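You operate a simulated robot arm through the tools that you are given. There is no shell and no other tool.

You run a simulated two-armed robot. Do the job below in one go: nothing can be reset, and whatever is moved stays where it is left.

Task
Pick up the filter that says "mesh" from the top of the tool chest with one hand, pass it to the other hand and put it on the top of the blue drum in front of the stirrer. Set down upright: filter.
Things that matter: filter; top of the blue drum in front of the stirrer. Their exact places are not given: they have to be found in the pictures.

The check looks at the end state, three seconds after you hand in, the way a careful person would. Anything else that was tipped, shoved, dropped, spilled or broken makes it a failure.

Robot
Two 7-joint arms with two-finger parallel grippers on one trunk, on a base that moves. Base frame: it is fixed to the floor where the robot stands at the start and does not move with it; the origin is under the middle of the robot, x ahead of it, y to its left, z up. Units: m, degrees, N and s.
The left shoulder is at the start at [0.05, 0.165, 1.105], the right one opposite. With the tool pointing down near the work surface each hand reaches from about 0.1 to 0.68 m from the robot's upright axis, wherever it stands, measured 20 degrees to its own side. Places, roughly: filter [1.75, -2.25, 1]; top of the blue drum in front of the stirrer (15x1 [-1.32, -0.2, 0.94]. Payload 3.91 kg a hand.
The TCP of each hand is the grasp point between the finger pads, 0.03 m short of the fingertips. In the tool frame z runs along the fingers and y along their closing line. The gripper opens to 0.11 m. The fingers are 0.02 m wide and 0.01 m thick; the gripper's body (0.048 by 0.112 m) begins 0.055 m behind the TCP.
Orientation is told as [roll, pitch, yaw] about the base's x, y, z axes, in that order, counted from this pose: with the fingers straight down and closing along the base's y, the tool's x points along the base's -x, its y along +y and its z along -z.

Tools
- The arms move only by the tool drive_tool. It takes "left_plan", "right_plan" or both (then of equal length, played together; a hand with none holds still); each is a list of rows, each a list of 7 numbers: the turn, a rotation vector about the tool's x, y, z in degrees, then the shift along the tool's x, y, z in mm, then the finger opening in mm, from 0 to 110. In form: [[wx, wy, wz, dx, dy, dz, hand], ...]. A call has 1 to 20 rows; each row shifts and turns the commanded pose from where the row before left it, along the tool's axes as they then stand. Rows are played at 5 a second. More than 0.05 m and 8.6 degrees between two rows, or a gripper value outside its range, and nothing of the call is played. A pose out of reach is approached as far as the arm can. The call stops where the force on the tool passes 40 N (or 10 N more than at its start, if that is more) or the arm is blocked; 0.2 s more then pass. The fingers move at their own pace (about 0.045 m/s each) and stop on an object; they squeeze with about 38 N. The grip force told is the motor's: it shows also when the fingers shut on nothing. Time passes only in rows, and 0.2 s behind the last, so rows that do not move let the fingers close. The reply holds the time, the measured pose of the TCP, the force on the tool along the base axes, the opening and the grip force, in the units named above and with some noise, with the torque about the TCP (base axes, N m) and any sound that the robot's microphone picked up.
- Cameras (640 x 400 px; columns grow to the right, rows downward): "scene" is now at [0.1234, -0.0163, 1.3048]; the picture's right is [-0.17, -0.99, 0.00], its down [-0.28, 0.05, -0.96] and it looks along [0.95, -0.16, -0.28] (base axes); focal length 265 px, centre (320, 200). "left" rides on the left gripper at [0.072, -0.017, -0.103] in its tool frame; the picture's right is [0.23, 0.97, 0.00], its down [-0.76, 0.18, -0.62] and it looks along [-0.61, 0.14, 0.78] (tool axes); focal length 222 px, centre (320, 200). "right" rides on the right gripper at [0.072, 0.017, -0.103] in its tool frame; the picture's right is [-0.23, 0.97, 0.00], its down [-0.76, -0.18, -0.62] and it looks along [-0.61, -0.14, 0.78] (tool axes); focal length 222 px, centre (320, 200).
- camera(camera): a new picture of that camera. It takes no simulated time.
- raise_lower(by): slides the trunk up (or, below 0, down) by that many m; the arms and the scene camera ride with it, the base frame stays. It gives what a move gives, with no picture.
- base_move(legs): drives the robot by 1 to 6 legs, each [ahead, left, turn to the left] in m, m and degrees, along the robot's own axes; the way and the turn of a leg run together, so that a leg with both is an arc; at most 1.5 m and 180 degrees a leg. The arms and the cameras ride along, it lands a little off, and it stops where it bumps. It gives what a move gives.
- turn_head(pan, tilt): turns the head with the scene camera to pan (to the left, within 80 degrees either way) and tilt (down, from -29 to 69), counted from straight ahead of the robot. It gives what a move gives.
- probe_pixels(camera, pixels): for up to 12 pixels [column, row] of the newest picture of that camera ("zoom" is the newest enlarged one), the place [x, y, z] in the base frame of the surface seen there, good to about 0.002 m. It takes no simulated time.
- zoom(camera, box): a new picture of the part [left, top, right, bottom] of that camera's present view, enlarged. It takes no simulated time.
- job_done(): hands the job in; it is judged then, once.

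Unless the task says otherwise, let go and move clear before handing in.

The tools are called after "Emit:" as a command line: name --argument value ..., lists and objects as JSON in quotes. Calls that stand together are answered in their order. drive_tool: Moves the arms, as the interface text tells. Its arguments: {"type":"object","properties":{"left_plan":{"type":"array"},"right_plan":{"type":"array"}},"required":[]} The other tools are called the same way: raise_lower (by) moves the trunk up or down; base_move (legs) drives the base; turn_head (pan, tilt) turns the head that bears the scene camera; camera (camera) takes a picture; probe_pixels (camera, pixels) gives the place of the surface under pixels of a picture; zoom (camera, box) takes an enlarged picture of a part of a camera's view; job_done () hands the job in.

At the start:

```text
time_s: 0.0
left_ee_pos: [0.3935, 0.1369, 1.2099]
left_tool_rot: [0.0, 0.1, 0.0]
left_contact_force: [-0.4, 0.3, 0.0]
left_moment: [0.02, -0.01, 0.0]
left_grip_width: 0.1099
left_gripper_force: 0.1
right_ee_pos: [0.3109, -0.1656, 1.2228]
right_tool_rot: [0.2, 0.1, -0.1]
right_contact_force: [0.4, 0.4, 0.9]
right_moment: [0.04, 0.0, 0.0]
right_grip_width: 0.1099
right_gripper_force: 0.1
trunk travel left (down, up): [-0.325, 0.178]
robot x, y, heading: [-0.0001, -0.001, -0.0]
head pan, tilt (commanded): [-9.6, 16.3]
```

scene: 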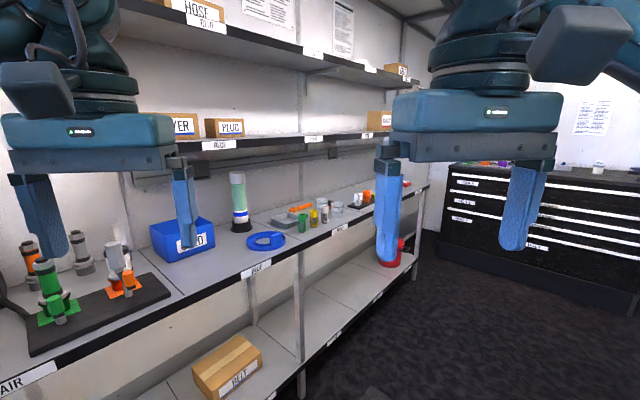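
right: 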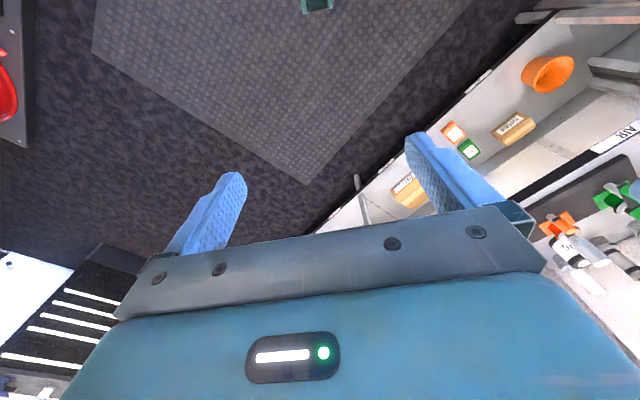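
left: 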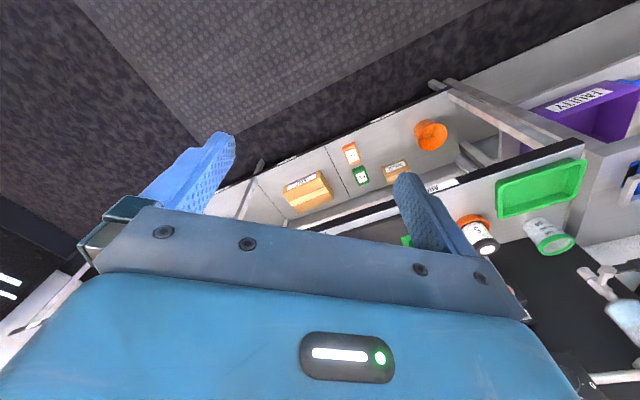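

The scene picture shows shelves ahead-left and a black tool chest to the right (pixels around 540,200). I'll turn the head to view the tool chest better.

Emit:
turn_head --pan -50 --tilt 15

Emit:
camera --camera "scene"

```text
time_s: 1.1
left_ee_pos: [0.3935, 0.137, 1.2092]
left_tool_rot: [0.0, 0.0, 0.0]
left_contact_force: [-0.3, 0.7, -0.8]
left_moment: [-0.06, 0.01, -0.01]
left_grip_width: 0.1103
left_gripper_force: 0.1
right_ee_pos: [0.3108, -0.1647, 1.2233]
right_tool_rot: [0.1, 0.1, -0.2]
right_contact_force: [0.0, 0.9, 0.6]
right_moment: [0.01, -0.06, 0.02]
right_grip_width: 0.1098
right_gripper_force: 0.2
trunk travel left (down, up): [-0.325, 0.178]
robot x, y, heading: [-0.002, -0.0019, 0.2]
head pan, tilt (commanded): [-50.0, 15.0]
```

```text
taken
```

scene: 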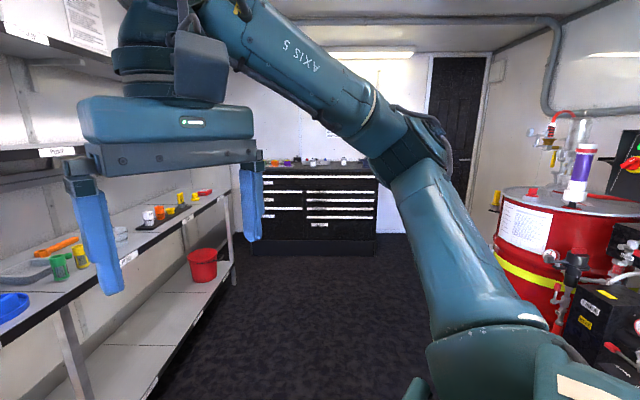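

The tool chest stands at pixels (250-375, 165-255) with small items on top. I'll zoom in there and probe some points, then look around for the drum.

Emit:
zoom --camera "scene" --box '[240, 140, 400, 240]'

Emit:
probe_pixels --camera "scene" --pixels '[[270, 175], [370, 175], [343, 162], [312, 240], [228, 240], [300, 300], [400, 280], [525, 200], [200, 260], [580, 195]]'

```text
4.00 times, centred on (320, 190) of scene
```

zoom: 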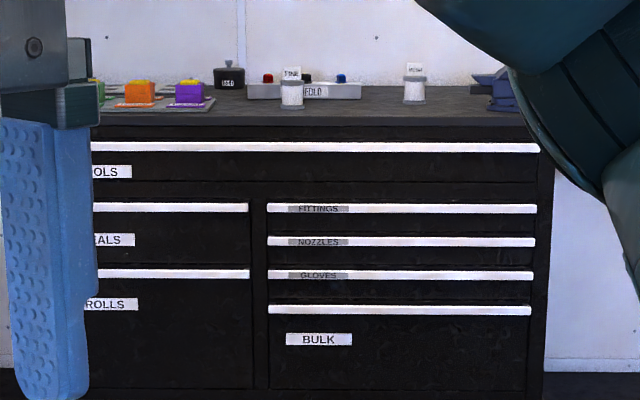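

```text
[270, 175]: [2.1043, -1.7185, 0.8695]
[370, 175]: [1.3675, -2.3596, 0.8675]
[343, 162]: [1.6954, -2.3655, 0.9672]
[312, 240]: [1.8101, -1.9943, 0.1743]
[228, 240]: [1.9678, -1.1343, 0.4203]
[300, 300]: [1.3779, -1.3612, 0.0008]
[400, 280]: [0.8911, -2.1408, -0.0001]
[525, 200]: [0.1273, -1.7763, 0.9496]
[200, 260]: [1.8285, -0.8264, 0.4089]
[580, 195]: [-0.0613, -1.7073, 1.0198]
```

Two filter-like items stand on the chest, at zoom pixels (292,90) and (415,85); the tags need a closer look. First I'll look around to the other sides to know the surroundings.

Emit:
turn_head --pan -80 --tilt 20

Emit:
camera --camera "scene"

Emit:
turn_head --pan 80 --tilt 20

Emit:
camera --camera "scene"

```text
time_s: 2.0
left_ee_pos: [0.3923, 0.1372, 1.2087]
left_tool_rot: [0.1, 0.1, 0.0]
left_contact_force: [-0.1, -0.5, -0.2]
left_moment: [0.01, -0.04, -0.02]
left_grip_width: 0.1099
left_gripper_force: 0.1
right_ee_pos: [0.3093, -0.1654, 1.2243]
right_tool_rot: [0.0, 0.1, 0.0]
right_contact_force: [0.4, -0.7, 0.2]
right_moment: [0.01, 0.02, 0.01]
right_grip_width: 0.1099
right_gripper_force: 0.0
trunk travel left (down, up): [-0.325, 0.178]
robot x, y, heading: [0.001, -0.0022, -0.3]
head pan, tilt (commanded): [-80.0, 20.0]
```

```text
taken
```

scene: 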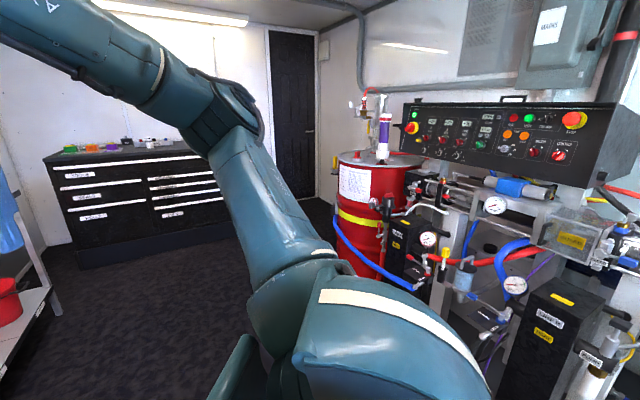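

```text
time_s: 4.5
left_ee_pos: [0.3944, 0.1365, 1.2099]
left_tool_rot: [0.1, -0.1, 0.0]
left_contact_force: [0.4, -0.9, -0.4]
left_moment: [-0.03, -0.02, 0.01]
left_grip_width: 0.1098
left_gripper_force: 0.2
right_ee_pos: [0.3116, -0.1638, 1.2243]
right_tool_rot: [0.0, 0.1, -0.1]
right_contact_force: [-0.5, 0.2, -0.4]
right_moment: [0.01, 0.02, 0.01]
right_grip_width: 0.1102
right_gripper_force: 0.1
trunk travel left (down, up): [-0.325, 0.178]
robot x, y, heading: [0.0041, -0.0048, 0.2]
head pan, tilt (commanded): [80.0, 20.0]
```

```text
taken
```

scene: 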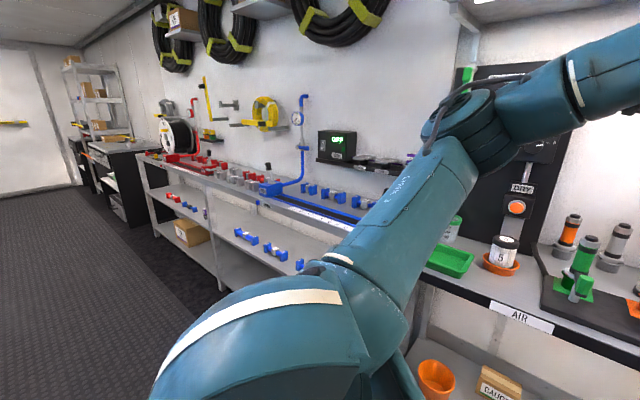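

The room runs diagonally; the drum with the stirrer must be behind me. I'll probe the bench edges before turning the base.

Emit:
probe_pixels --camera "scene" --pixels '[[560, 333], [495, 307], [330, 228], [200, 180], [140, 160], [70, 250], [440, 380], [230, 290], [110, 200], [600, 390]]'

Emit:
turn_head --pan 0 --tilt 45

Emit:
camera --camera "scene"

```text
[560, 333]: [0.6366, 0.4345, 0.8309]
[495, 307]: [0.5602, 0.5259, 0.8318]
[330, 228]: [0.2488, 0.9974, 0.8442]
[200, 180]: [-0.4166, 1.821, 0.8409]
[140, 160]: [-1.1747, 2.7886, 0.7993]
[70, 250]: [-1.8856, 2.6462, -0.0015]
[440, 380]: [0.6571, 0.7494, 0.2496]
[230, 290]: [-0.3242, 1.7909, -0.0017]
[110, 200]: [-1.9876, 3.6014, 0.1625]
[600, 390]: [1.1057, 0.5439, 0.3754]
```

```text
time_s: 6.0
left_ee_pos: [0.3938, 0.1375, 1.209]
left_tool_rot: [0.0, -0.1, 0.0]
left_contact_force: [1.2, 0.7, 0.6]
left_moment: [0.01, -0.03, -0.02]
left_grip_width: 0.1098
left_gripper_force: 0.1
right_ee_pos: [0.3111, -0.1653, 1.2228]
right_tool_rot: [0.1, 0.1, -0.1]
right_contact_force: [-0.1, 0.8, 0.5]
right_moment: [0.02, -0.01, 0.02]
right_grip_width: 0.1102
right_gripper_force: 0.1
trunk travel left (down, up): [-0.325, 0.178]
robot x, y, heading: [-0.0003, 0.0, 0.0]
head pan, tilt (commanded): [0.0, 45.0]
```

```text
taken
```

scene: 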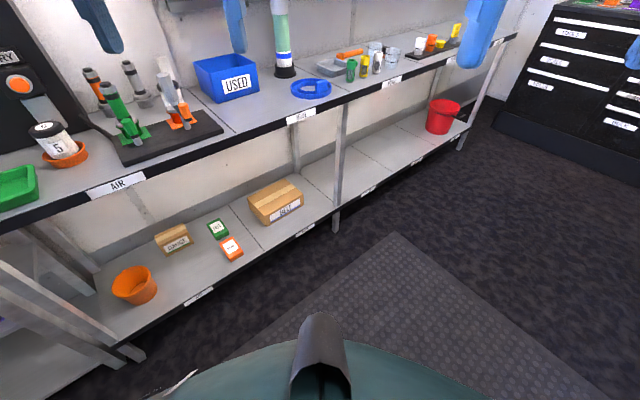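

The bench edge is about 0.77 m away, so turning in place is safe on that side; let me check the machine at the right before turning.

Emit:
turn_head --pan -80 --tilt 35

Emit:
camera --camera "scene"

Emit:
probe_pixels --camera "scene" --pixels '[[560, 230], [600, 270], [500, 200], [450, 190], [400, 200], [600, 180], [420, 120], [350, 120], [560, 80], [630, 330], [300, 150], [120, 250]]'

```text
time_s: 7.5
left_ee_pos: [0.3931, 0.1377, 1.2095]
left_tool_rot: [0.0, 0.0, 0.0]
left_contact_force: [-0.1, 0.7, -0.5]
left_moment: [-0.02, 0.0, -0.02]
left_grip_width: 0.11
left_gripper_force: 0.1
right_ee_pos: [0.3121, -0.1653, 1.2234]
right_tool_rot: [0.1, 0.1, -0.1]
right_contact_force: [-0.6, -0.1, 0.4]
right_moment: [0.0, -0.02, -0.02]
right_grip_width: 0.11
right_gripper_force: 0.0
trunk travel left (down, up): [-0.325, 0.178]
robot x, y, heading: [0.002, 0.0011, 0.1]
head pan, tilt (commanded): [-80.0, 35.0]
```

```text
taken
```

scene: 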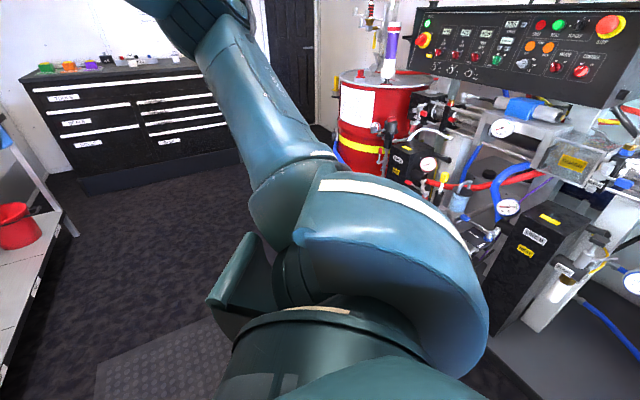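

```text
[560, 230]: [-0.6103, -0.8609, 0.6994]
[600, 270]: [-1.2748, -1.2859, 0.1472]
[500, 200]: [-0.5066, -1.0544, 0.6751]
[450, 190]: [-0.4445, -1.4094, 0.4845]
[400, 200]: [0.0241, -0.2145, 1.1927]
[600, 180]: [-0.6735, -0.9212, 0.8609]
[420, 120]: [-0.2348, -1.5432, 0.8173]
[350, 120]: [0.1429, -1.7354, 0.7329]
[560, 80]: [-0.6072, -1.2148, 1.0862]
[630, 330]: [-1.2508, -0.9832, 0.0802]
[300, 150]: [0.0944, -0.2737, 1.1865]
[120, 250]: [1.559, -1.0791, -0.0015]
```

The aisle is clear: bench about 0.77 m on one side, machine about 1.0 m on the other. I'll turn right 49 degrees to face the tool chest and drive closer for a clear look.

Emit:
base_move --legs '[[0, 0, -49], [1.4, -0.1, 0]]'

Emit:
turn_head --pan 0 --tilt 20

Emit:
camera --camera "scene"

```text
time_s: 16.7
left_ee_pos: [1.1956, -1.3142, 1.2099]
left_tool_rot: [0.1, 0.1, -48.9]
left_contact_force: [-0.3, 0.1, 0.8]
left_moment: [0.01, -0.01, 0.04]
left_grip_width: 0.11
left_gripper_force: 0.0
right_ee_pos: [0.9121, -1.4495, 1.2239]
right_tool_rot: [0.1, 0.3, -49.1]
right_contact_force: [-0.5, -0.2, 0.3]
right_moment: [0.01, 0.01, 0.02]
right_grip_width: 0.1102
right_gripper_force: 0.1
trunk travel left (down, up): [-0.325, 0.178]
robot x, y, heading: [0.8355, -1.1048, -48.9]
head pan, tilt (commanded): [-80.0, 35.0]
```

```text
time_s: 18.2
left_ee_pos: [1.1953, -1.3131, 1.2096]
left_tool_rot: [0.0, -0.2, -48.9]
left_contact_force: [0.6, -0.1, 0.5]
left_moment: [0.0, -0.02, -0.02]
left_grip_width: 0.11
left_gripper_force: 0.1
right_ee_pos: [0.9128, -1.4496, 1.2225]
right_tool_rot: [0.1, 0.1, -49.0]
right_contact_force: [-0.1, -0.2, -1.3]
right_moment: [0.0, 0.0, -0.03]
right_grip_width: 0.11
right_gripper_force: 0.0
trunk travel left (down, up): [-0.325, 0.178]
robot x, y, heading: [0.8318, -1.1052, -49.0]
head pan, tilt (commanded): [0.0, 20.0]
```

```text
taken
```

scene: 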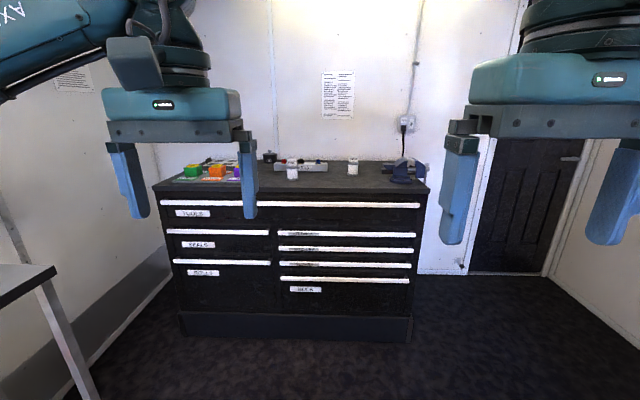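

The chest is now straight ahead, with the two filters at pixels (292,170) and (352,167). I'll zoom in to read the tags.

Emit:
zoom --camera "scene" --box '[256, 140, 384, 220]'

Emit:
probe_pixels --camera "scene" --pixels '[[292, 172], [292, 164], [353, 170], [353, 160], [320, 185], [400, 172], [400, 182], [270, 190], [420, 190], [160, 187], [325, 168], [270, 157]]'

```text
5.00 times, centred on (320, 180) of scene
```

zoom: 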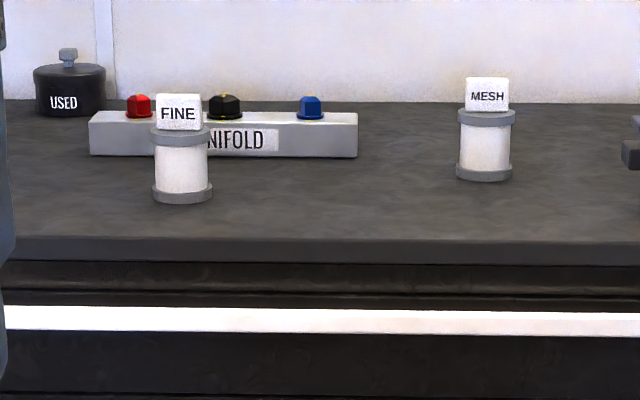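

```text
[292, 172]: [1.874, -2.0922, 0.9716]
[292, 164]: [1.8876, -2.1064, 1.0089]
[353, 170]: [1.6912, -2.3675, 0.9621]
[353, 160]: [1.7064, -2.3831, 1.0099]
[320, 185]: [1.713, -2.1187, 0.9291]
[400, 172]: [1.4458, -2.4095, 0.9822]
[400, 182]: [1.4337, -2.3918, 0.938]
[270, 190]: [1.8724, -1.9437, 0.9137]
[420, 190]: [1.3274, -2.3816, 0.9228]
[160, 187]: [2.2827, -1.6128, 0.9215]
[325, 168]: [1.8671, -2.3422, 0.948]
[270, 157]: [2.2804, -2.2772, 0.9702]
```

The tag at zoom pixel (487,95) reads MESH, so the right filter is the target, near (1.70,-2.38). I'll check the robot's own base footprint by looking down before driving closer.

Emit:
turn_head --pan 0 --tilt 69

Emit:
camera --camera "scene"

Emit:
probe_pixels --camera "scene" --pixels '[[320, 200], [320, 230], [320, 260], [320, 300], [320, 350], [250, 260], [200, 260], [440, 260], [150, 300], [500, 300], [320, 100]]'

```text
time_s: 19.4
left_ee_pos: [1.1944, -1.3127, 1.2096]
left_tool_rot: [0.0, -0.1, -48.9]
left_contact_force: [0.2, 0.7, 0.3]
left_moment: [-0.01, 0.0, 0.0]
left_grip_width: 0.1098
left_gripper_force: 0.0
right_ee_pos: [0.9116, -1.4493, 1.2233]
right_tool_rot: [0.2, 0.1, -49.0]
right_contact_force: [0.4, 0.1, -0.9]
right_moment: [0.0, 0.03, -0.03]
right_grip_width: 0.1101
right_gripper_force: 0.0
trunk travel left (down, up): [-0.325, 0.178]
robot x, y, heading: [0.8316, -1.1069, -48.9]
head pan, tilt (commanded): [0.0, 68.8]
```

```text
taken
```

scene: 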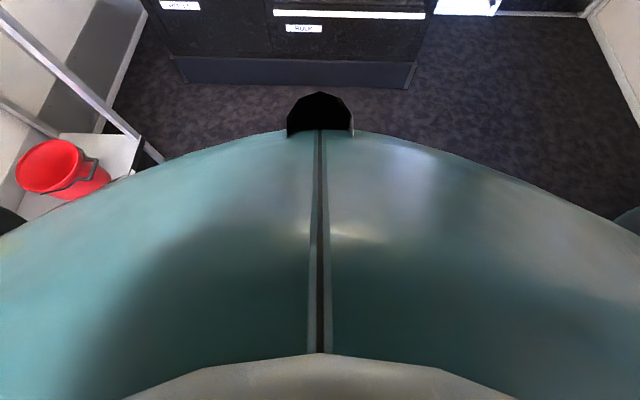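

```text
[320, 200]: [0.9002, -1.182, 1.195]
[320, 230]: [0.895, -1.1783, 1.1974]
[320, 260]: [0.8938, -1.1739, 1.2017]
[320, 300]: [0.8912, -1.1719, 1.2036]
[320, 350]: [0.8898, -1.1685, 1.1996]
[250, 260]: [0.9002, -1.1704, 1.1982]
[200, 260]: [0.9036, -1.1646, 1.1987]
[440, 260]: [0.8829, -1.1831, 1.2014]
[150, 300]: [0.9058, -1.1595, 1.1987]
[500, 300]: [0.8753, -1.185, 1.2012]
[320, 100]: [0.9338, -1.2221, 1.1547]
```

The trunk hides the base in this view, so I'll approach the chest carefully: 0.85 m ahead leaves the axis about 0.46 m from its front edge. Then I'll look at the filter closely.

Emit:
base_move --legs '[[0.85, 0, 0]]'

Emit:
turn_head --pan -15 --tilt 30

Emit:
camera --camera "scene"

Emit:
camera --camera "right"

```text
time_s: 23.9
left_ee_pos: [1.7451, -1.9616, 1.2097]
left_tool_rot: [-0.1, 0.0, -49.6]
left_contact_force: [0.2, 0.6, 0.5]
left_moment: [0.03, -0.01, 0.04]
left_grip_width: 0.1101
left_gripper_force: 0.0
right_ee_pos: [1.4616, -2.0935, 1.224]
right_tool_rot: [0.1, 0.1, -49.9]
right_contact_force: [-0.2, -0.2, 0.6]
right_moment: [-0.02, 0.05, -0.01]
right_grip_width: 0.1099
right_gripper_force: 0.1
trunk travel left (down, up): [-0.325, 0.178]
robot x, y, heading: [1.385, -1.7487, -49.8]
head pan, tilt (commanded): [0.0, 68.8]
```

```text
time_s: 24.9
left_ee_pos: [1.7436, -1.9617, 1.2102]
left_tool_rot: [0.0, -0.1, -49.6]
left_contact_force: [0.0, -0.3, -0.9]
left_moment: [0.0, 0.03, -0.01]
left_grip_width: 0.11
left_gripper_force: 0.0
right_ee_pos: [1.4611, -2.0931, 1.2232]
right_tool_rot: [0.1, 0.1, -49.8]
right_contact_force: [-0.6, 0.5, 0.2]
right_moment: [0.0, -0.02, -0.03]
right_grip_width: 0.1096
right_gripper_force: 0.3
trunk travel left (down, up): [-0.325, 0.178]
robot x, y, heading: [1.3897, -1.7515, -49.7]
head pan, tilt (commanded): [-15.0, 30.0]
```

```text
taken
```

scene: 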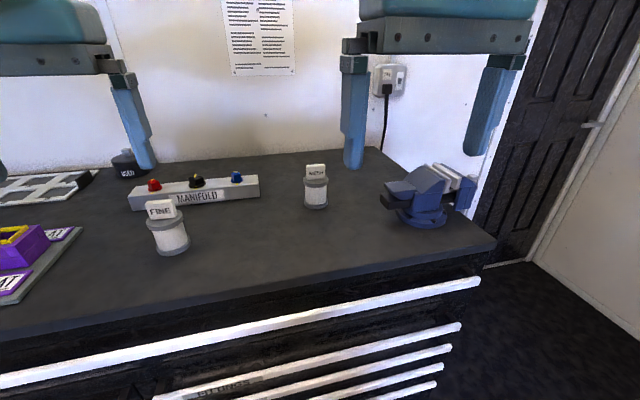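

```text
taken
```

right: 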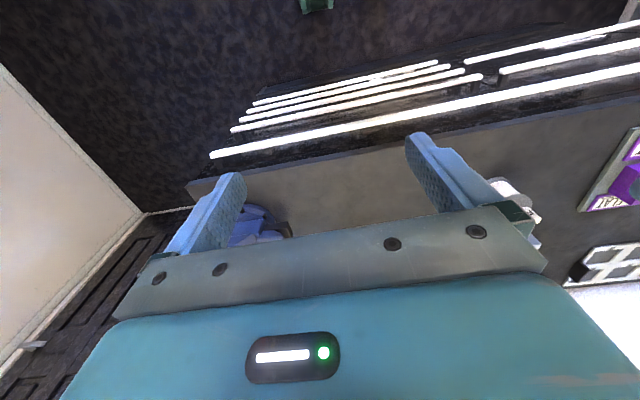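

The MESH filter is at pixel (316,185), clear of the vise and manifold. I'll zoom to measure it, and probe the dark green thing at the top of the right-hand picture, which may be the robot's base.

Emit:
probe_pixels --camera "right" --pixels '[[317, 3], [304, 3], [330, 3], [317, 10]]'

Emit:
zoom --camera "scene" --box '[276, 150, 356, 220]'

```text
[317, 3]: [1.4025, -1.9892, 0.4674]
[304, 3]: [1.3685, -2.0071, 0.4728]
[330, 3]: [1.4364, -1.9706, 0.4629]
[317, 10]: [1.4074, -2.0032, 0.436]
```

```text
5.71 times, centred on (316, 185) of scene
```

zoom: 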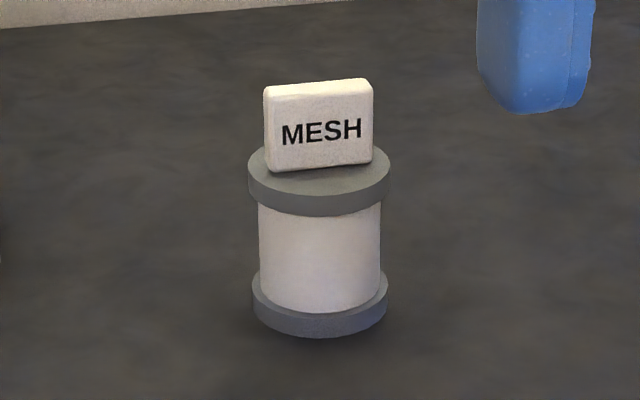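

The filter is a cylinder with grey flanges and a tag block on top. I'll measure its features on the zoomed picture and check the floor next to the base.

Emit:
probe_pixels --camera "zoom" --pixels '[[320, 90], [320, 150], [320, 195], [320, 205], [320, 250], [320, 300], [320, 325], [320, 336], [320, 370], [254, 180], [384, 180], [372, 82]]'

Emit:
probe_pixels --camera "right" --pixels '[[317, 20], [250, 5], [400, 5], [290, 5], [345, 5]]'

```text
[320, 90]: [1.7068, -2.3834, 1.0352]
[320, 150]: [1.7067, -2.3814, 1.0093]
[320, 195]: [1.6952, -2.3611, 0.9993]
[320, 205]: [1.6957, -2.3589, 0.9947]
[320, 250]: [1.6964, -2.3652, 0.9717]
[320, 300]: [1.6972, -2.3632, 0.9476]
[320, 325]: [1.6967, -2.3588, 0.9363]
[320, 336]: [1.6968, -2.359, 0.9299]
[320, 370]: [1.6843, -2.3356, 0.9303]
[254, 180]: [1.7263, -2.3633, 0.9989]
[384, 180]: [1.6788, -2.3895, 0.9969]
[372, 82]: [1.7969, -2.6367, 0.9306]
```

```text
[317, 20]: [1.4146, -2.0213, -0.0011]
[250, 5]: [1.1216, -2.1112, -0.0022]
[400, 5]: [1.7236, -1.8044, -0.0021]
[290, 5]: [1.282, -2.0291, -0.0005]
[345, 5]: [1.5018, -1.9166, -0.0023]
```

The chest top is at z=0.930; the filter's top flange spans about z 0.992-1.004 (diameter about 0.06) and the MESH tag block stands from 1.004 to 1.043, with its centre near (1.707,-2.387). The floor is clear around the base (front about 0.21 m ahead of the axis), so I'll move 0.1 m closer, raise the trunk a bit, and look again.

Emit:
base_move --legs '[[0.1, 0, 0]]'

Emit:
raise_lower --by 0.08

Emit:
turn_head --pan -18 --tilt 38

Emit:
camera --camera "scene"

```text
time_s: 26.1
left_ee_pos: [1.8113, -2.0386, 1.2097]
left_tool_rot: [0.0, 0.0, -49.7]
left_contact_force: [0.4, -0.8, -1.0]
left_moment: [0.03, -0.03, 0.0]
left_grip_width: 0.1101
left_gripper_force: 0.1
right_ee_pos: [1.5269, -2.1713, 1.2229]
right_tool_rot: [0.1, 0.2, -49.9]
right_contact_force: [0.1, -0.3, 1.1]
right_moment: [0.0, 0.02, -0.03]
right_grip_width: 0.1101
right_gripper_force: 0.0
trunk travel left (down, up): [-0.325, 0.178]
robot x, y, heading: [1.4494, -1.8276, -49.8]
head pan, tilt (commanded): [-15.0, 30.0]
```

```text
time_s: 27.2
left_ee_pos: [1.8099, -2.0377, 1.2917]
left_tool_rot: [-0.1, -0.1, -49.7]
left_contact_force: [-0.4, -0.5, -0.3]
left_moment: [0.04, -0.03, 0.0]
left_grip_width: 0.1097
left_gripper_force: 0.0
right_ee_pos: [1.5277, -2.171, 1.3036]
right_tool_rot: [0.1, 0.0, -49.8]
right_contact_force: [-0.4, 0.9, -0.1]
right_moment: [-0.02, 0.01, -0.02]
right_grip_width: 0.1098
right_gripper_force: 0.0
trunk travel left (down, up): [-0.405, 0.098]
robot x, y, heading: [1.4513, -1.8301, -49.6]
head pan, tilt (commanded): [-15.0, 30.0]
```

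```text
time_s: 27.9
left_ee_pos: [1.8093, -2.0383, 1.2887]
left_tool_rot: [0.1, -0.1, -49.7]
left_contact_force: [1.3, 0.8, -0.4]
left_moment: [0.0, -0.02, -0.01]
left_grip_width: 0.1099
left_gripper_force: 0.0
right_ee_pos: [1.5275, -2.1702, 1.3036]
right_tool_rot: [0.2, 0.2, -49.9]
right_contact_force: [0.0, 0.4, -0.2]
right_moment: [-0.02, -0.04, 0.04]
right_grip_width: 0.11
right_gripper_force: 0.0
trunk travel left (down, up): [-0.405, 0.098]
robot x, y, heading: [1.4504, -1.8298, -49.8]
head pan, tilt (commanded): [-18.0, 38.0]
```

```text
taken
```

scene: 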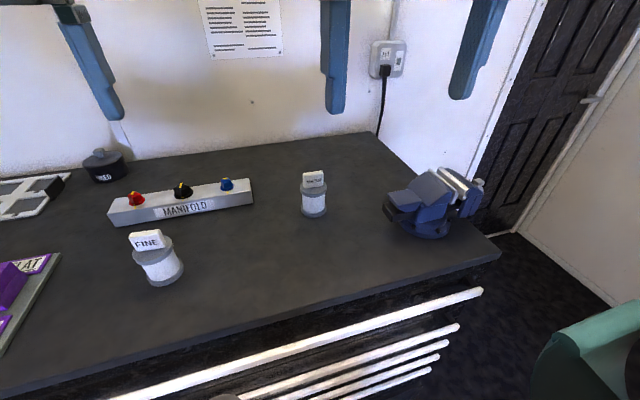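

The filter is at (313,195), free on all sides. I'll zoom in to measure the tag's faces and thickness precisely.

Emit:
zoom --camera "scene" --box '[285, 165, 341, 225]'

```text
6.67 times, centred on (313, 195) of scene
```

zoom: 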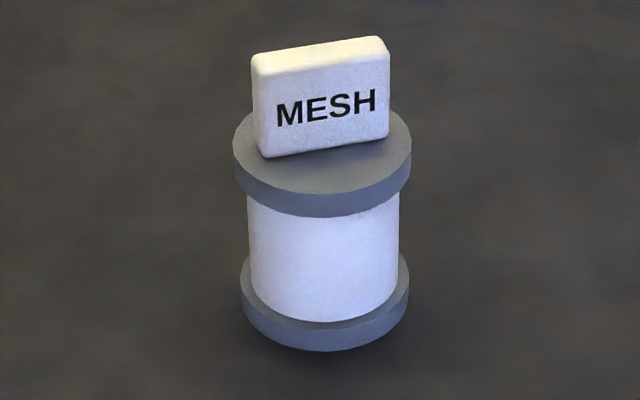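

Emit:
probe_pixels --camera "zoom" --pixels '[[270, 90], [375, 75], [270, 140], [375, 125], [262, 60], [380, 43], [320, 52], [320, 62], [240, 150], [407, 150], [322, 185], [322, 205]]'

Emit:
probe_pixels --camera "scene" --pixels '[[318, 250], [445, 220], [437, 175], [395, 205], [250, 190], [470, 195]]'

```text
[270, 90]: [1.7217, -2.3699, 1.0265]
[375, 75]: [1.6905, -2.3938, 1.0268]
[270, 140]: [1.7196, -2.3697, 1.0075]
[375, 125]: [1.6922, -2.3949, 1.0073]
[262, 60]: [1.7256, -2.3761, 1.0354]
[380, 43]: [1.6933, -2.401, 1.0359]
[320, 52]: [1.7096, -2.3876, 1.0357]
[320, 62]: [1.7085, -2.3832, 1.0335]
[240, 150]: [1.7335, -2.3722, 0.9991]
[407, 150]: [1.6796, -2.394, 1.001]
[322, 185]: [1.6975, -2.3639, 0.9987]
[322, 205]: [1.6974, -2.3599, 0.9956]
```

```text
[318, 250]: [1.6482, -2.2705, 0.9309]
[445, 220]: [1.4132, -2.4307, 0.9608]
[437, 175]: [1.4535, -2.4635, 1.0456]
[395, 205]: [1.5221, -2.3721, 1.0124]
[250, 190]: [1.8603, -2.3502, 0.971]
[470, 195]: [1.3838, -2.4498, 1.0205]
```

The tag faces straight toward me (thickness along my forward axis, about 0.014 m), with its centre at about (1.709,-2.388) and its top at z=1.0365. I plan to grip the tag from above with the right hand, closing along my forward direction, so I'll first turn the right wrist by 90 degrees (camera to the outer side) in free air.

Emit:
drive_tool --right_plan '[[0, 0, -8.2, 0, 0, 0, 110], [0, 0, -8.2, 0, 0, 0, 110], [0, 0, -8.2, 0, 0, 0, 110], [0, 0, -8.2, 0, 0, 0, 110], [0, 0, -8.2, 0, 0, 0, 110], [0, 0, -8.2, 0, 0, 0, 110], [0, 0, -8.2, 0, 0, 0, 110], [0, 0, -8.2, 0, 0, 0, 110], [0, 0, -8.2, 0, 0, 0, 110], [0, 0, -8.2, 0, 0, 0, 110], [0, 0, -8.0, 0, 0, 0, 110], [0, 0, 0, 0, 0, 0, 110]]'

```text
time_s: 30.5
left_ee_pos: [1.8095, -2.0384, 1.2903]
left_tool_rot: [0.0, -0.1, -49.8]
left_contact_force: [0.3, -0.6, 0.1]
left_moment: [0.03, -0.01, 0.0]
left_grip_width: 0.1104
left_gripper_force: 0.0
right_ee_pos: [1.5255, -2.1056, 1.2682]
right_tool_rot: [0.1, -0.1, 40.1]
right_contact_force: [-1.1, -0.1, -0.1]
right_moment: [-0.01, 0.01, 0.02]
right_grip_width: 0.1101
right_gripper_force: 0.1
right hand out of reach, approached as far as the arm can: row 9, 10, 11
trunk travel left (down, up): [-0.405, 0.098]
robot x, y, heading: [1.4513, -1.8287, -49.5]
head pan, tilt (commanded): [-18.0, 38.0]
```

The wrist reached the 90-degree turn (yaw 40.1), though close to the body the arm fell short in position. I'll move forward toward the filter, staying well above it, and check the reading.

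Emit:
drive_tool --right_plan '[[0, 0, 0, 0, -25, 5, 110], [0, 0, 0, 0, -25, 5, 110], [0, 0, 0, 0, -25, 5, 110], [0, 0, 0, 0, -25, 5, 110], [0, 0, 0, 0, -25, 5, 110], [0, 0, 0, 0, -25, 5, 110], [0, 0, 0, 0, -25, 5, 110], [0, 0, 0, 0, -25, 5, 110], [0, 0, 0, 0, 0, 0, 110]]'

```text
time_s: 32.5
left_ee_pos: [1.81, -2.0385, 1.2892]
left_tool_rot: [0.0, -0.1, -49.8]
left_contact_force: [-0.2, -0.7, 0.1]
left_moment: [0.02, 0.0, -0.01]
left_grip_width: 0.11
left_gripper_force: 0.1
right_ee_pos: [1.6141, -2.1119, 1.1876]
right_tool_rot: [0.1, -0.1, 40.1]
right_contact_force: [-0.2, -0.5, 0.6]
right_moment: [-0.04, 0.02, -0.01]
right_grip_width: 0.1103
right_gripper_force: 0.1
right hand out of reach, approached as far as the arm can: row 1, 2, 3, 4, 5, 6, 7, 8
trunk travel left (down, up): [-0.405, 0.098]
robot x, y, heading: [1.4461, -1.8279, -49.6]
head pan, tilt (commanded): [-18.0, 38.0]
```

The right arm can't go forward with that +90 turn (it stayed at (1.614,-2.112)), so a wrist limit binds there. I'll turn the wrist back the other way and see where it settles.

Emit:
drive_tool --right_plan '[[0, 0, 8.2, 0, 0, 0, 110], [0, 0, 8.2, 0, 0, 0, 110], [0, 0, 8.2, 0, 0, 0, 110], [0, 0, 8.2, 0, 0, 0, 110], [0, 0, 8.2, 0, 0, 0, 110], [0, 0, 8.2, 0, 0, 0, 110], [0, 0, 8.2, 0, 0, 0, 110], [0, 0, 8.2, 0, 0, 0, 110], [0, 0, 8.2, 0, 0, 0, 110], [0, 0, 8.2, 0, 0, 0, 110], [0, 0, 8.0, 0, 0, 0, 110], [0, 0, 0, 0, 0, 0, 110]]'

```text
time_s: 35.1
left_ee_pos: [1.8105, -2.0378, 1.2893]
left_tool_rot: [0.0, -0.1, -49.8]
left_contact_force: [-1.0, 0.0, -0.5]
left_moment: [0.01, -0.01, 0.04]
left_grip_width: 0.1098
left_gripper_force: 0.0
right_ee_pos: [1.6127, -2.1126, 1.1895]
right_tool_rot: [0.1, 0.1, -50.0]
right_contact_force: [0.2, -0.1, -0.1]
right_moment: [-0.02, -0.05, 0.0]
right_grip_width: 0.11
right_gripper_force: 0.0
trunk travel left (down, up): [-0.405, 0.098]
robot x, y, heading: [1.4514, -1.8248, -49.8]
head pan, tilt (commanded): [-18.0, 38.0]
```

Back at yaw -50. I'll move the hand above the filter at this natural yaw first (staying at z about 1.17, well above the tag at 1.037).

Emit:
drive_tool --right_plan '[[0, 0, 0, -34.1, -12.9, 2, 110], [0, 0, 0, -34.1, -12.9, 2, 110], [0, 0, 0, -34.1, -12.9, 2, 110], [0, 0, 0, -34.1, -12.9, 2, 110], [0, 0, 0, -34.1, -12.9, 2, 110], [0, 0, 0, -34.1, -12.9, 2, 110], [0, 0, 0, -34.1, -12.9, 2, 110], [0, 0, 0, -34.1, -12.9, 2, 110], [0, 0, 0, 0, 0, 0, 110]]'

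```text
time_s: 37.1
left_ee_pos: [1.8093, -2.0382, 1.29]
left_tool_rot: [-0.1, -0.1, -49.7]
left_contact_force: [0.0, -0.3, -0.7]
left_moment: [-0.02, 0.03, -0.01]
left_grip_width: 0.1101
left_gripper_force: 0.1
right_ee_pos: [1.7106, -2.3885, 1.168]
right_tool_rot: [-0.1, 0.1, -49.9]
right_contact_force: [-0.2, 0.5, 0.1]
right_moment: [-0.02, 0.01, 0.02]
right_grip_width: 0.11
right_gripper_force: 0.1
trunk travel left (down, up): [-0.405, 0.098]
robot x, y, heading: [1.4516, -1.8263, -49.6]
head pan, tilt (commanded): [-18.0, 38.0]
```

The hand reached (1.7106,-2.3885,1.168) right above the filter. Now I'll turn the wrist the other way (yaw to -140) while holding this place and see if it stays reachable.

Emit:
drive_tool --right_plan '[[0, 0, 8.2, 0, 0, 0, 110], [0, 0, 8.2, 0, 0, 0, 110], [0, 0, 8.2, 0, 0, 0, 110], [0, 0, 8.2, 0, 0, 0, 110], [0, 0, 8.2, 0, 0, 0, 110], [0, 0, 8.2, 0, 0, 0, 110], [0, 0, 8.2, 0, 0, 0, 110], [0, 0, 8.2, 0, 0, 0, 110], [0, 0, 8.2, 0, 0, 0, 110], [0, 0, 8.2, 0, 0, 0, 110], [0, 0, 8.0, 0, 0, 0, 110], [0, 0, 0, 0, 0, 0, 110]]'

Emit:
camera --camera "scene"

Emit:
camera --camera "right"

```text
time_s: 39.7
left_ee_pos: [1.8104, -2.0385, 1.2907]
left_tool_rot: [0.0, -0.1, -49.7]
left_contact_force: [0.4, 0.1, 0.5]
left_moment: [0.01, -0.04, -0.01]
left_grip_width: 0.1099
left_gripper_force: 0.2
right_ee_pos: [1.7089, -2.3876, 1.1706]
right_tool_rot: [-0.1, 0.2, -139.9]
right_contact_force: [-0.1, 0.1, -0.2]
right_moment: [-0.01, 0.0, -0.01]
right_grip_width: 0.1102
right_gripper_force: 0.0
trunk travel left (down, up): [-0.405, 0.098]
robot x, y, heading: [1.4507, -1.8245, -49.9]
head pan, tilt (commanded): [-18.0, 38.0]
```

```text
taken
```

scene: 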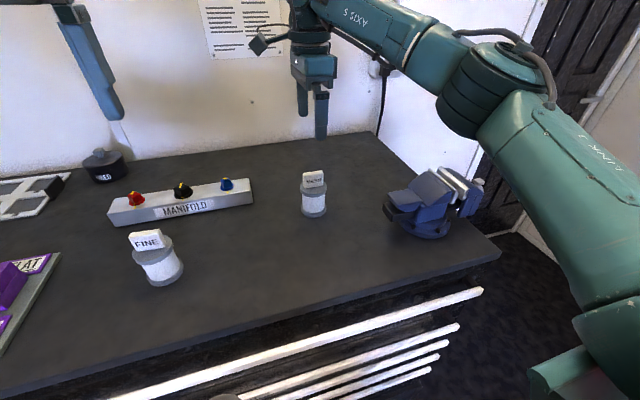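

```text
taken
```

right: 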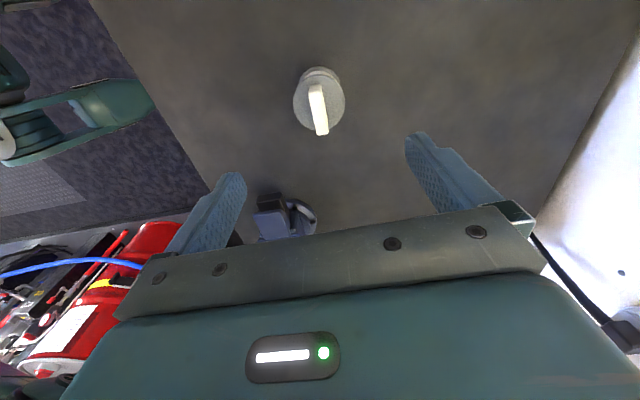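

The hand holds its place at yaw -140, and the right-hand picture shows the filter top with the thin tag at (318,108). I'll zoom there and probe the tag and flange to centre the grip.

Emit:
zoom --camera "right" --box '[270, 60, 366, 145]'

```text
4.71 times, centred on (318, 102) of right
```

zoom: 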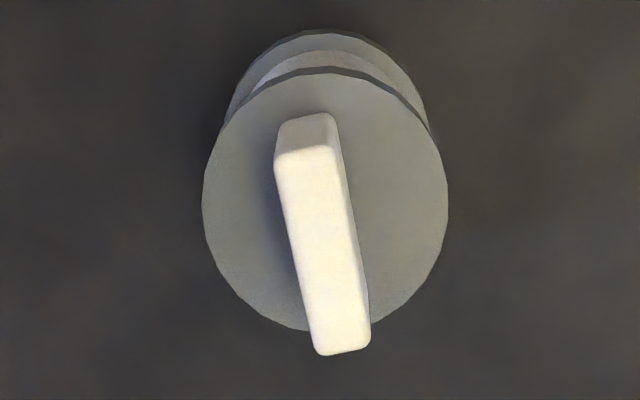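

Emit:
probe_pixels --camera "zoom" --pixels '[[285, 165], [333, 158], [318, 345], [364, 338], [320, 250], [210, 190], [440, 190], [290, 320], [310, 80], [250, 280], [400, 250], [550, 200]]'

```text
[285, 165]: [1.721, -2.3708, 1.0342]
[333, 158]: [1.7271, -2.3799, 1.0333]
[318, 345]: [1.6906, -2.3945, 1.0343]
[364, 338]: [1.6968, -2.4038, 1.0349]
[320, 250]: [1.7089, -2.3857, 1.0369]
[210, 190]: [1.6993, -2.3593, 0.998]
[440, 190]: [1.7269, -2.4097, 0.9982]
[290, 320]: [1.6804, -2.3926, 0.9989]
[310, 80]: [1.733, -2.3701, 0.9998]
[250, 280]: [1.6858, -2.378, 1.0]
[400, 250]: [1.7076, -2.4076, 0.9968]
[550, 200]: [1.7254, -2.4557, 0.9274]
```

The tag's top centre is at (1.7089,-2.3873), its thickness direction about -52.5 degrees, and the hand is right above. I'll turn 2.5 degrees more and descend to TCP z about 1.036 (fingertips about 6 mm over the flange).

Emit:
drive_tool --right_plan '[[0, 0, 2.5, 0, 0, 0, 60], [0, 0, 0, 0, 0, 20, 60], [0, 0, 0, 0, 0, 20, 60], [0, 0, 0, 0, 0, 20, 60], [0, 0, 0, 0, 0, 20, 60], [0, 0, 0, 0, 0, 20, 60], [0, 0, 0, 0, 0, 15, 60], [0, 0, 0, 0, 0, 10, 60], [0, 0, 0, 0, 0, 9, 60], [0, 0, 0, 0, 0, 0, 60]]'

Emit:
camera --camera "right"

Emit:
zoom --camera "scene" --box '[265, 120, 365, 230]'

```text
time_s: 41.9
left_ee_pos: [1.8097, -2.038, 1.2894]
left_tool_rot: [-0.1, -0.2, -49.7]
left_contact_force: [-0.3, -0.1, -0.3]
left_moment: [0.03, -0.03, 0.0]
left_grip_width: 0.1102
left_gripper_force: 0.0
right_ee_pos: [1.7095, -2.386, 1.0377]
right_tool_rot: [-0.1, 0.1, -142.3]
right_contact_force: [-0.1, -0.1, 0.2]
right_moment: [-0.01, -0.01, 0.01]
right_grip_width: 0.0599
right_gripper_force: 0.0
trunk travel left (down, up): [-0.405, 0.098]
robot x, y, heading: [1.455, -1.8267, -49.5]
head pan, tilt (commanded): [-18.0, 38.0]
```

```text
taken
```

right: 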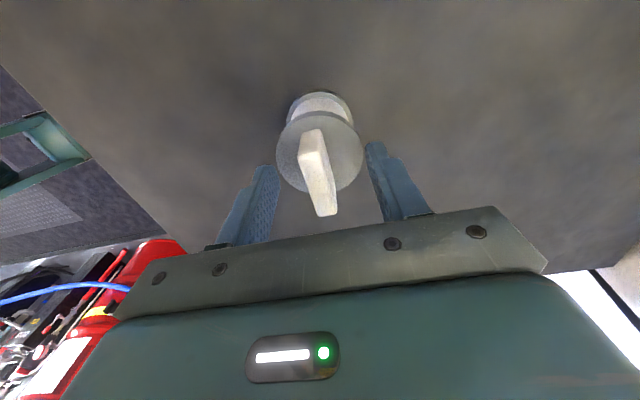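

```text
3.64 times, centred on (315, 175) of scene
```

zoom: 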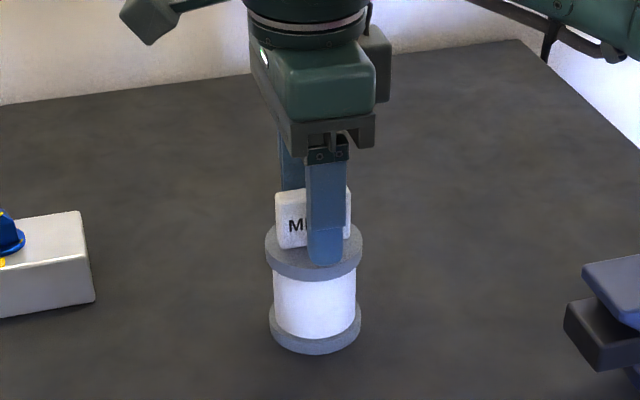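

The fingers straddle the tag properly (near finger in front at zoom (325,210), TCP at z=1.038). I'll close the right hand on the tag.

Emit:
drive_tool --right_plan '[[0, 0, 0, 0, 0, 0, 30], [0, 0, 0, 0, 0, 0, 20], [0, 0, 0, 0, 0, 0, 10], [0, 0, 0, 0, 0, 0, 0], [0, 0, 0, 0, 0, 0, 0], [0, 0, 0, 0, 0, 0, 0], [0, 0, 0, 0, 0, 0, 0]]'

Emit:
zoom --camera "scene" --box '[265, 120, 365, 230]'

```text
time_s: 43.5
left_ee_pos: [1.8103, -2.0383, 1.2895]
left_tool_rot: [0.0, -0.1, -49.8]
left_contact_force: [-0.7, -0.9, -0.2]
left_moment: [0.02, 0.0, 0.03]
left_grip_width: 0.1101
left_gripper_force: 0.1
right_ee_pos: [1.7093, -2.3866, 1.0383]
right_tool_rot: [-0.1, 0.1, -142.4]
right_contact_force: [0.7, -0.1, 0.4]
right_moment: [0.0, 0.0, 0.03]
right_grip_width: 0.0135
right_gripper_force: 37.7
trunk travel left (down, up): [-0.405, 0.098]
robot x, y, heading: [1.4482, -1.8281, -49.9]
head pan, tilt (commanded): [-18.0, 38.0]
```

```text
3.64 times, centred on (315, 175) of scene
```

zoom: 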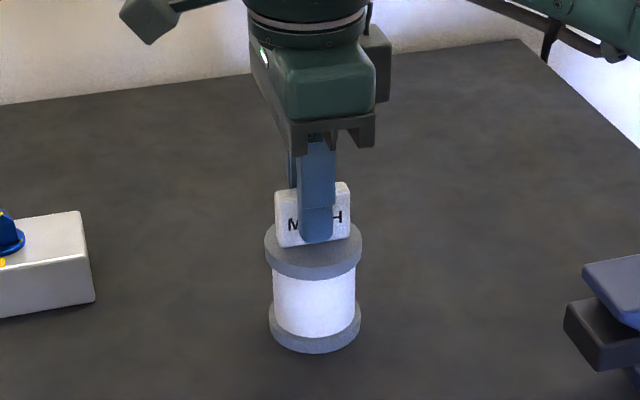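

The hand closed on the tag at 13.5 mm with 37.7 N, so the tag is solid. I'll lift gently and check.

Emit:
drive_tool --right_plan '[[0, 0, 0, 0, 0, -5, 0], [0, 0, 0, 0, 0, -10, 0], [0, 0, 0, 0, 0, -15, 0], [0, 0, 0, 0, 0, -20, 0], [0, 0, 0, 0, 0, -20, 0], [0, 0, 0, 0, 0, -20, 0], [0, 0, 0, 0, 0, 0, 0]]'

Emit:
zoom --camera "scene" --box '[255, 70, 375, 210]'

```text
time_s: 45.1
left_ee_pos: [1.8109, -2.0392, 1.2903]
left_tool_rot: [0.0, -0.1, -49.7]
left_contact_force: [-0.7, 0.4, 0.8]
left_moment: [0.02, -0.01, 0.0]
left_grip_width: 0.1099
left_gripper_force: 0.0
right_ee_pos: [1.7094, -2.3875, 1.1285]
right_tool_rot: [-0.2, 0.1, -142.3]
right_contact_force: [-0.5, 0.1, -0.2]
right_moment: [0.01, 0.02, 0.0]
right_grip_width: 0.0135
right_gripper_force: 37.6
trunk travel left (down, up): [-0.405, 0.098]
robot x, y, heading: [1.4504, -1.8331, -49.7]
head pan, tilt (commanded): [-18.0, 38.0]
```

```text
2.86 times, centred on (315, 140) of scene
```

zoom: 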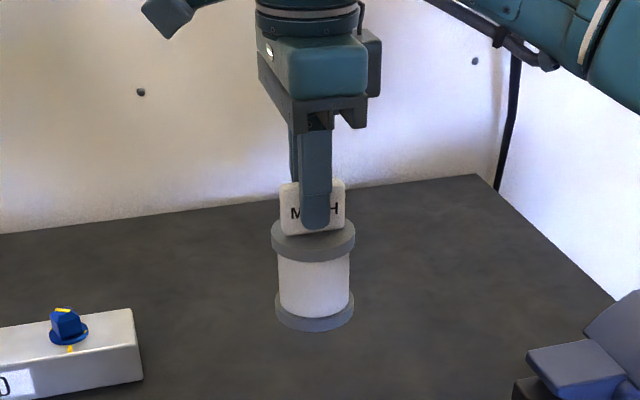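

The filter came up cleanly and hangs upright under the right hand (zoom (315,280)), 13.5 mm grip. I'll draw the hand back toward the body and up, clear of the chest, before driving.

Emit:
drive_tool --right_plan '[[0, 0, 0, 0, 0, -20, 0], [0, 0, 0, 0, 0, -20, 0], [0, 0, 0, 0, -15, -15, 0], [0, 0, 0, 0, -25, -10, 0], [0, 0, 0, 0, -25, -5, 0], [0, 0, 0, 0, -25, 0, 0], [0, 0, 0, 0, -25, 0, 0], [0, 0, 0, 0, -25, 0, 0], [0, 0, 0, 0, -25, 0, 0], [0, 0, 0, 0, -15, 0, 0], [0, 0, 0, 0, 0, 0, 0]]'

Emit:
camera --camera "scene"

```text
time_s: 47.5
left_ee_pos: [1.8095, -2.0392, 1.2888]
left_tool_rot: [0.0, 0.0, -49.8]
left_contact_force: [0.2, 1.1, -0.6]
left_moment: [-0.03, 0.01, -0.03]
left_grip_width: 0.1098
left_gripper_force: 0.0
right_ee_pos: [1.5988, -2.2461, 1.197]
right_tool_rot: [-0.1, 0.0, -142.3]
right_contact_force: [0.1, 0.4, -1.3]
right_moment: [0.01, 0.0, 0.02]
right_grip_width: 0.013
right_gripper_force: 38.3
trunk travel left (down, up): [-0.405, 0.098]
robot x, y, heading: [1.4534, -1.8269, -49.6]
head pan, tilt (commanded): [-18.0, 38.0]
```

```text
taken
```

scene: 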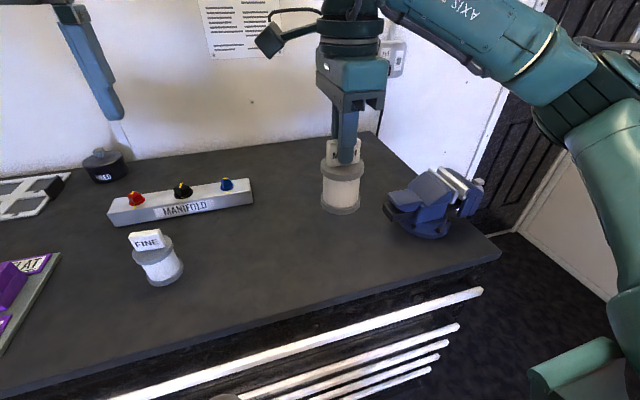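

The filter is well held at (340,190) and clear of the chest. I'll back up along the aisle to where I started (known clear), then turn right to face the drum side.

Emit:
base_move --legs '[[-1.15, 0, 0], [-1.15, 0, 0]]'

Emit:
turn_head --pan -80 --tilt 25

Emit:
camera --camera "scene"

```text
time_s: 58.9
left_ee_pos: [0.3369, -0.271, 1.2886]
left_tool_rot: [0.0, -0.1, -50.8]
left_contact_force: [-0.3, -0.4, 0.0]
left_moment: [-0.02, 0.02, -0.01]
left_grip_width: 0.11
left_gripper_force: 0.1
right_ee_pos: [0.1217, -0.4729, 1.1951]
right_tool_rot: [-0.1, 0.1, -143.5]
right_contact_force: [0.4, 0.4, -0.9]
right_moment: [-0.01, -0.02, -0.03]
right_grip_width: 0.0133
right_gripper_force: 38.5
trunk travel left (down, up): [-0.405, 0.098]
robot x, y, heading: [-0.0191, -0.0486, -50.7]
head pan, tilt (commanded): [-18.0, 38.0]
```

```text
time_s: 60.2
left_ee_pos: [0.3368, -0.2706, 1.2893]
left_tool_rot: [0.0, -0.1, -50.9]
left_contact_force: [0.7, -0.4, 0.0]
left_moment: [-0.01, 0.01, -0.02]
left_grip_width: 0.1099
left_gripper_force: 0.1
right_ee_pos: [0.1197, -0.4723, 1.1969]
right_tool_rot: [-0.1, 0.1, -143.5]
right_contact_force: [-0.2, -0.6, -1.2]
right_moment: [0.02, 0.02, 0.0]
right_grip_width: 0.0131
right_gripper_force: 37.7
trunk travel left (down, up): [-0.405, 0.098]
robot x, y, heading: [-0.0168, -0.0508, -50.7]
head pan, tilt (commanded): [-80.0, 25.0]
```

```text
taken
```

scene: 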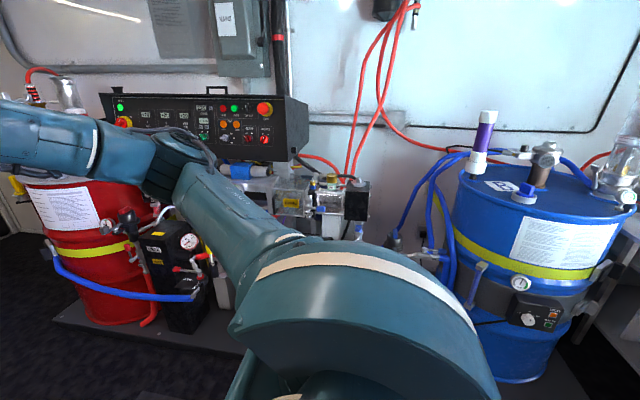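

The blue drum appears at the right (pixels 450-630, 150-380) with fittings on its lid. I'll turn the base right by 60 degrees to look at it properly.

Emit:
base_move --legs '[[0, 0, -60]]'

Emit:
turn_head --pan -62 --tilt 22

Emit:
camera --camera "scene"

```text
time_s: 63.2
left_ee_pos: [-0.0232, -0.4686, 1.2888]
left_tool_rot: [0.0, 0.0, -109.9]
left_contact_force: [0.6, -0.1, 0.7]
left_moment: [-0.04, 0.02, 0.01]
left_grip_width: 0.1101
left_gripper_force: 0.0
right_ee_pos: [-0.308, -0.3868, 1.1977]
right_tool_rot: [-0.2, 0.1, 157.5]
right_contact_force: [-0.8, 0.5, -1.5]
right_moment: [0.0, 0.01, 0.02]
right_grip_width: 0.0134
right_gripper_force: 37.7
trunk travel left (down, up): [-0.405, 0.098]
robot x, y, heading: [-0.0191, -0.0518, -110.0]
head pan, tilt (commanded): [-80.0, 25.0]
```

```text
time_s: 64.0
left_ee_pos: [-0.0231, -0.4677, 1.2893]
left_tool_rot: [0.0, -0.2, -109.9]
left_contact_force: [-0.2, 0.2, -0.3]
left_moment: [-0.01, -0.03, -0.02]
left_grip_width: 0.11
left_gripper_force: 0.1
right_ee_pos: [-0.3074, -0.3871, 1.1975]
right_tool_rot: [-0.1, 0.1, 157.4]
right_contact_force: [-0.6, 0.6, -1.0]
right_moment: [-0.06, 0.01, -0.01]
right_grip_width: 0.0134
right_gripper_force: 37.9
trunk travel left (down, up): [-0.405, 0.098]
robot x, y, heading: [-0.0162, -0.0529, -109.7]
head pan, tilt (commanded): [-62.0, 22.0]
```

```text
taken
```

scene: 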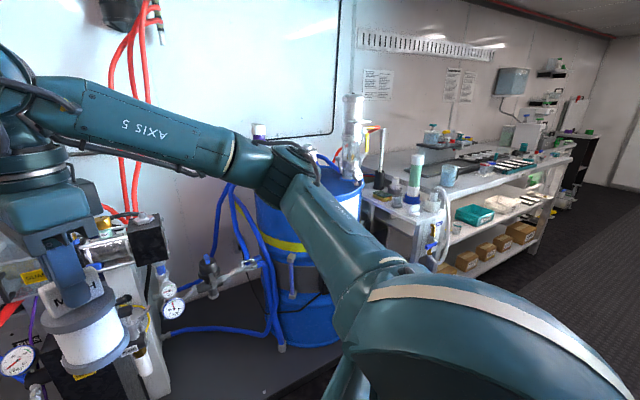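

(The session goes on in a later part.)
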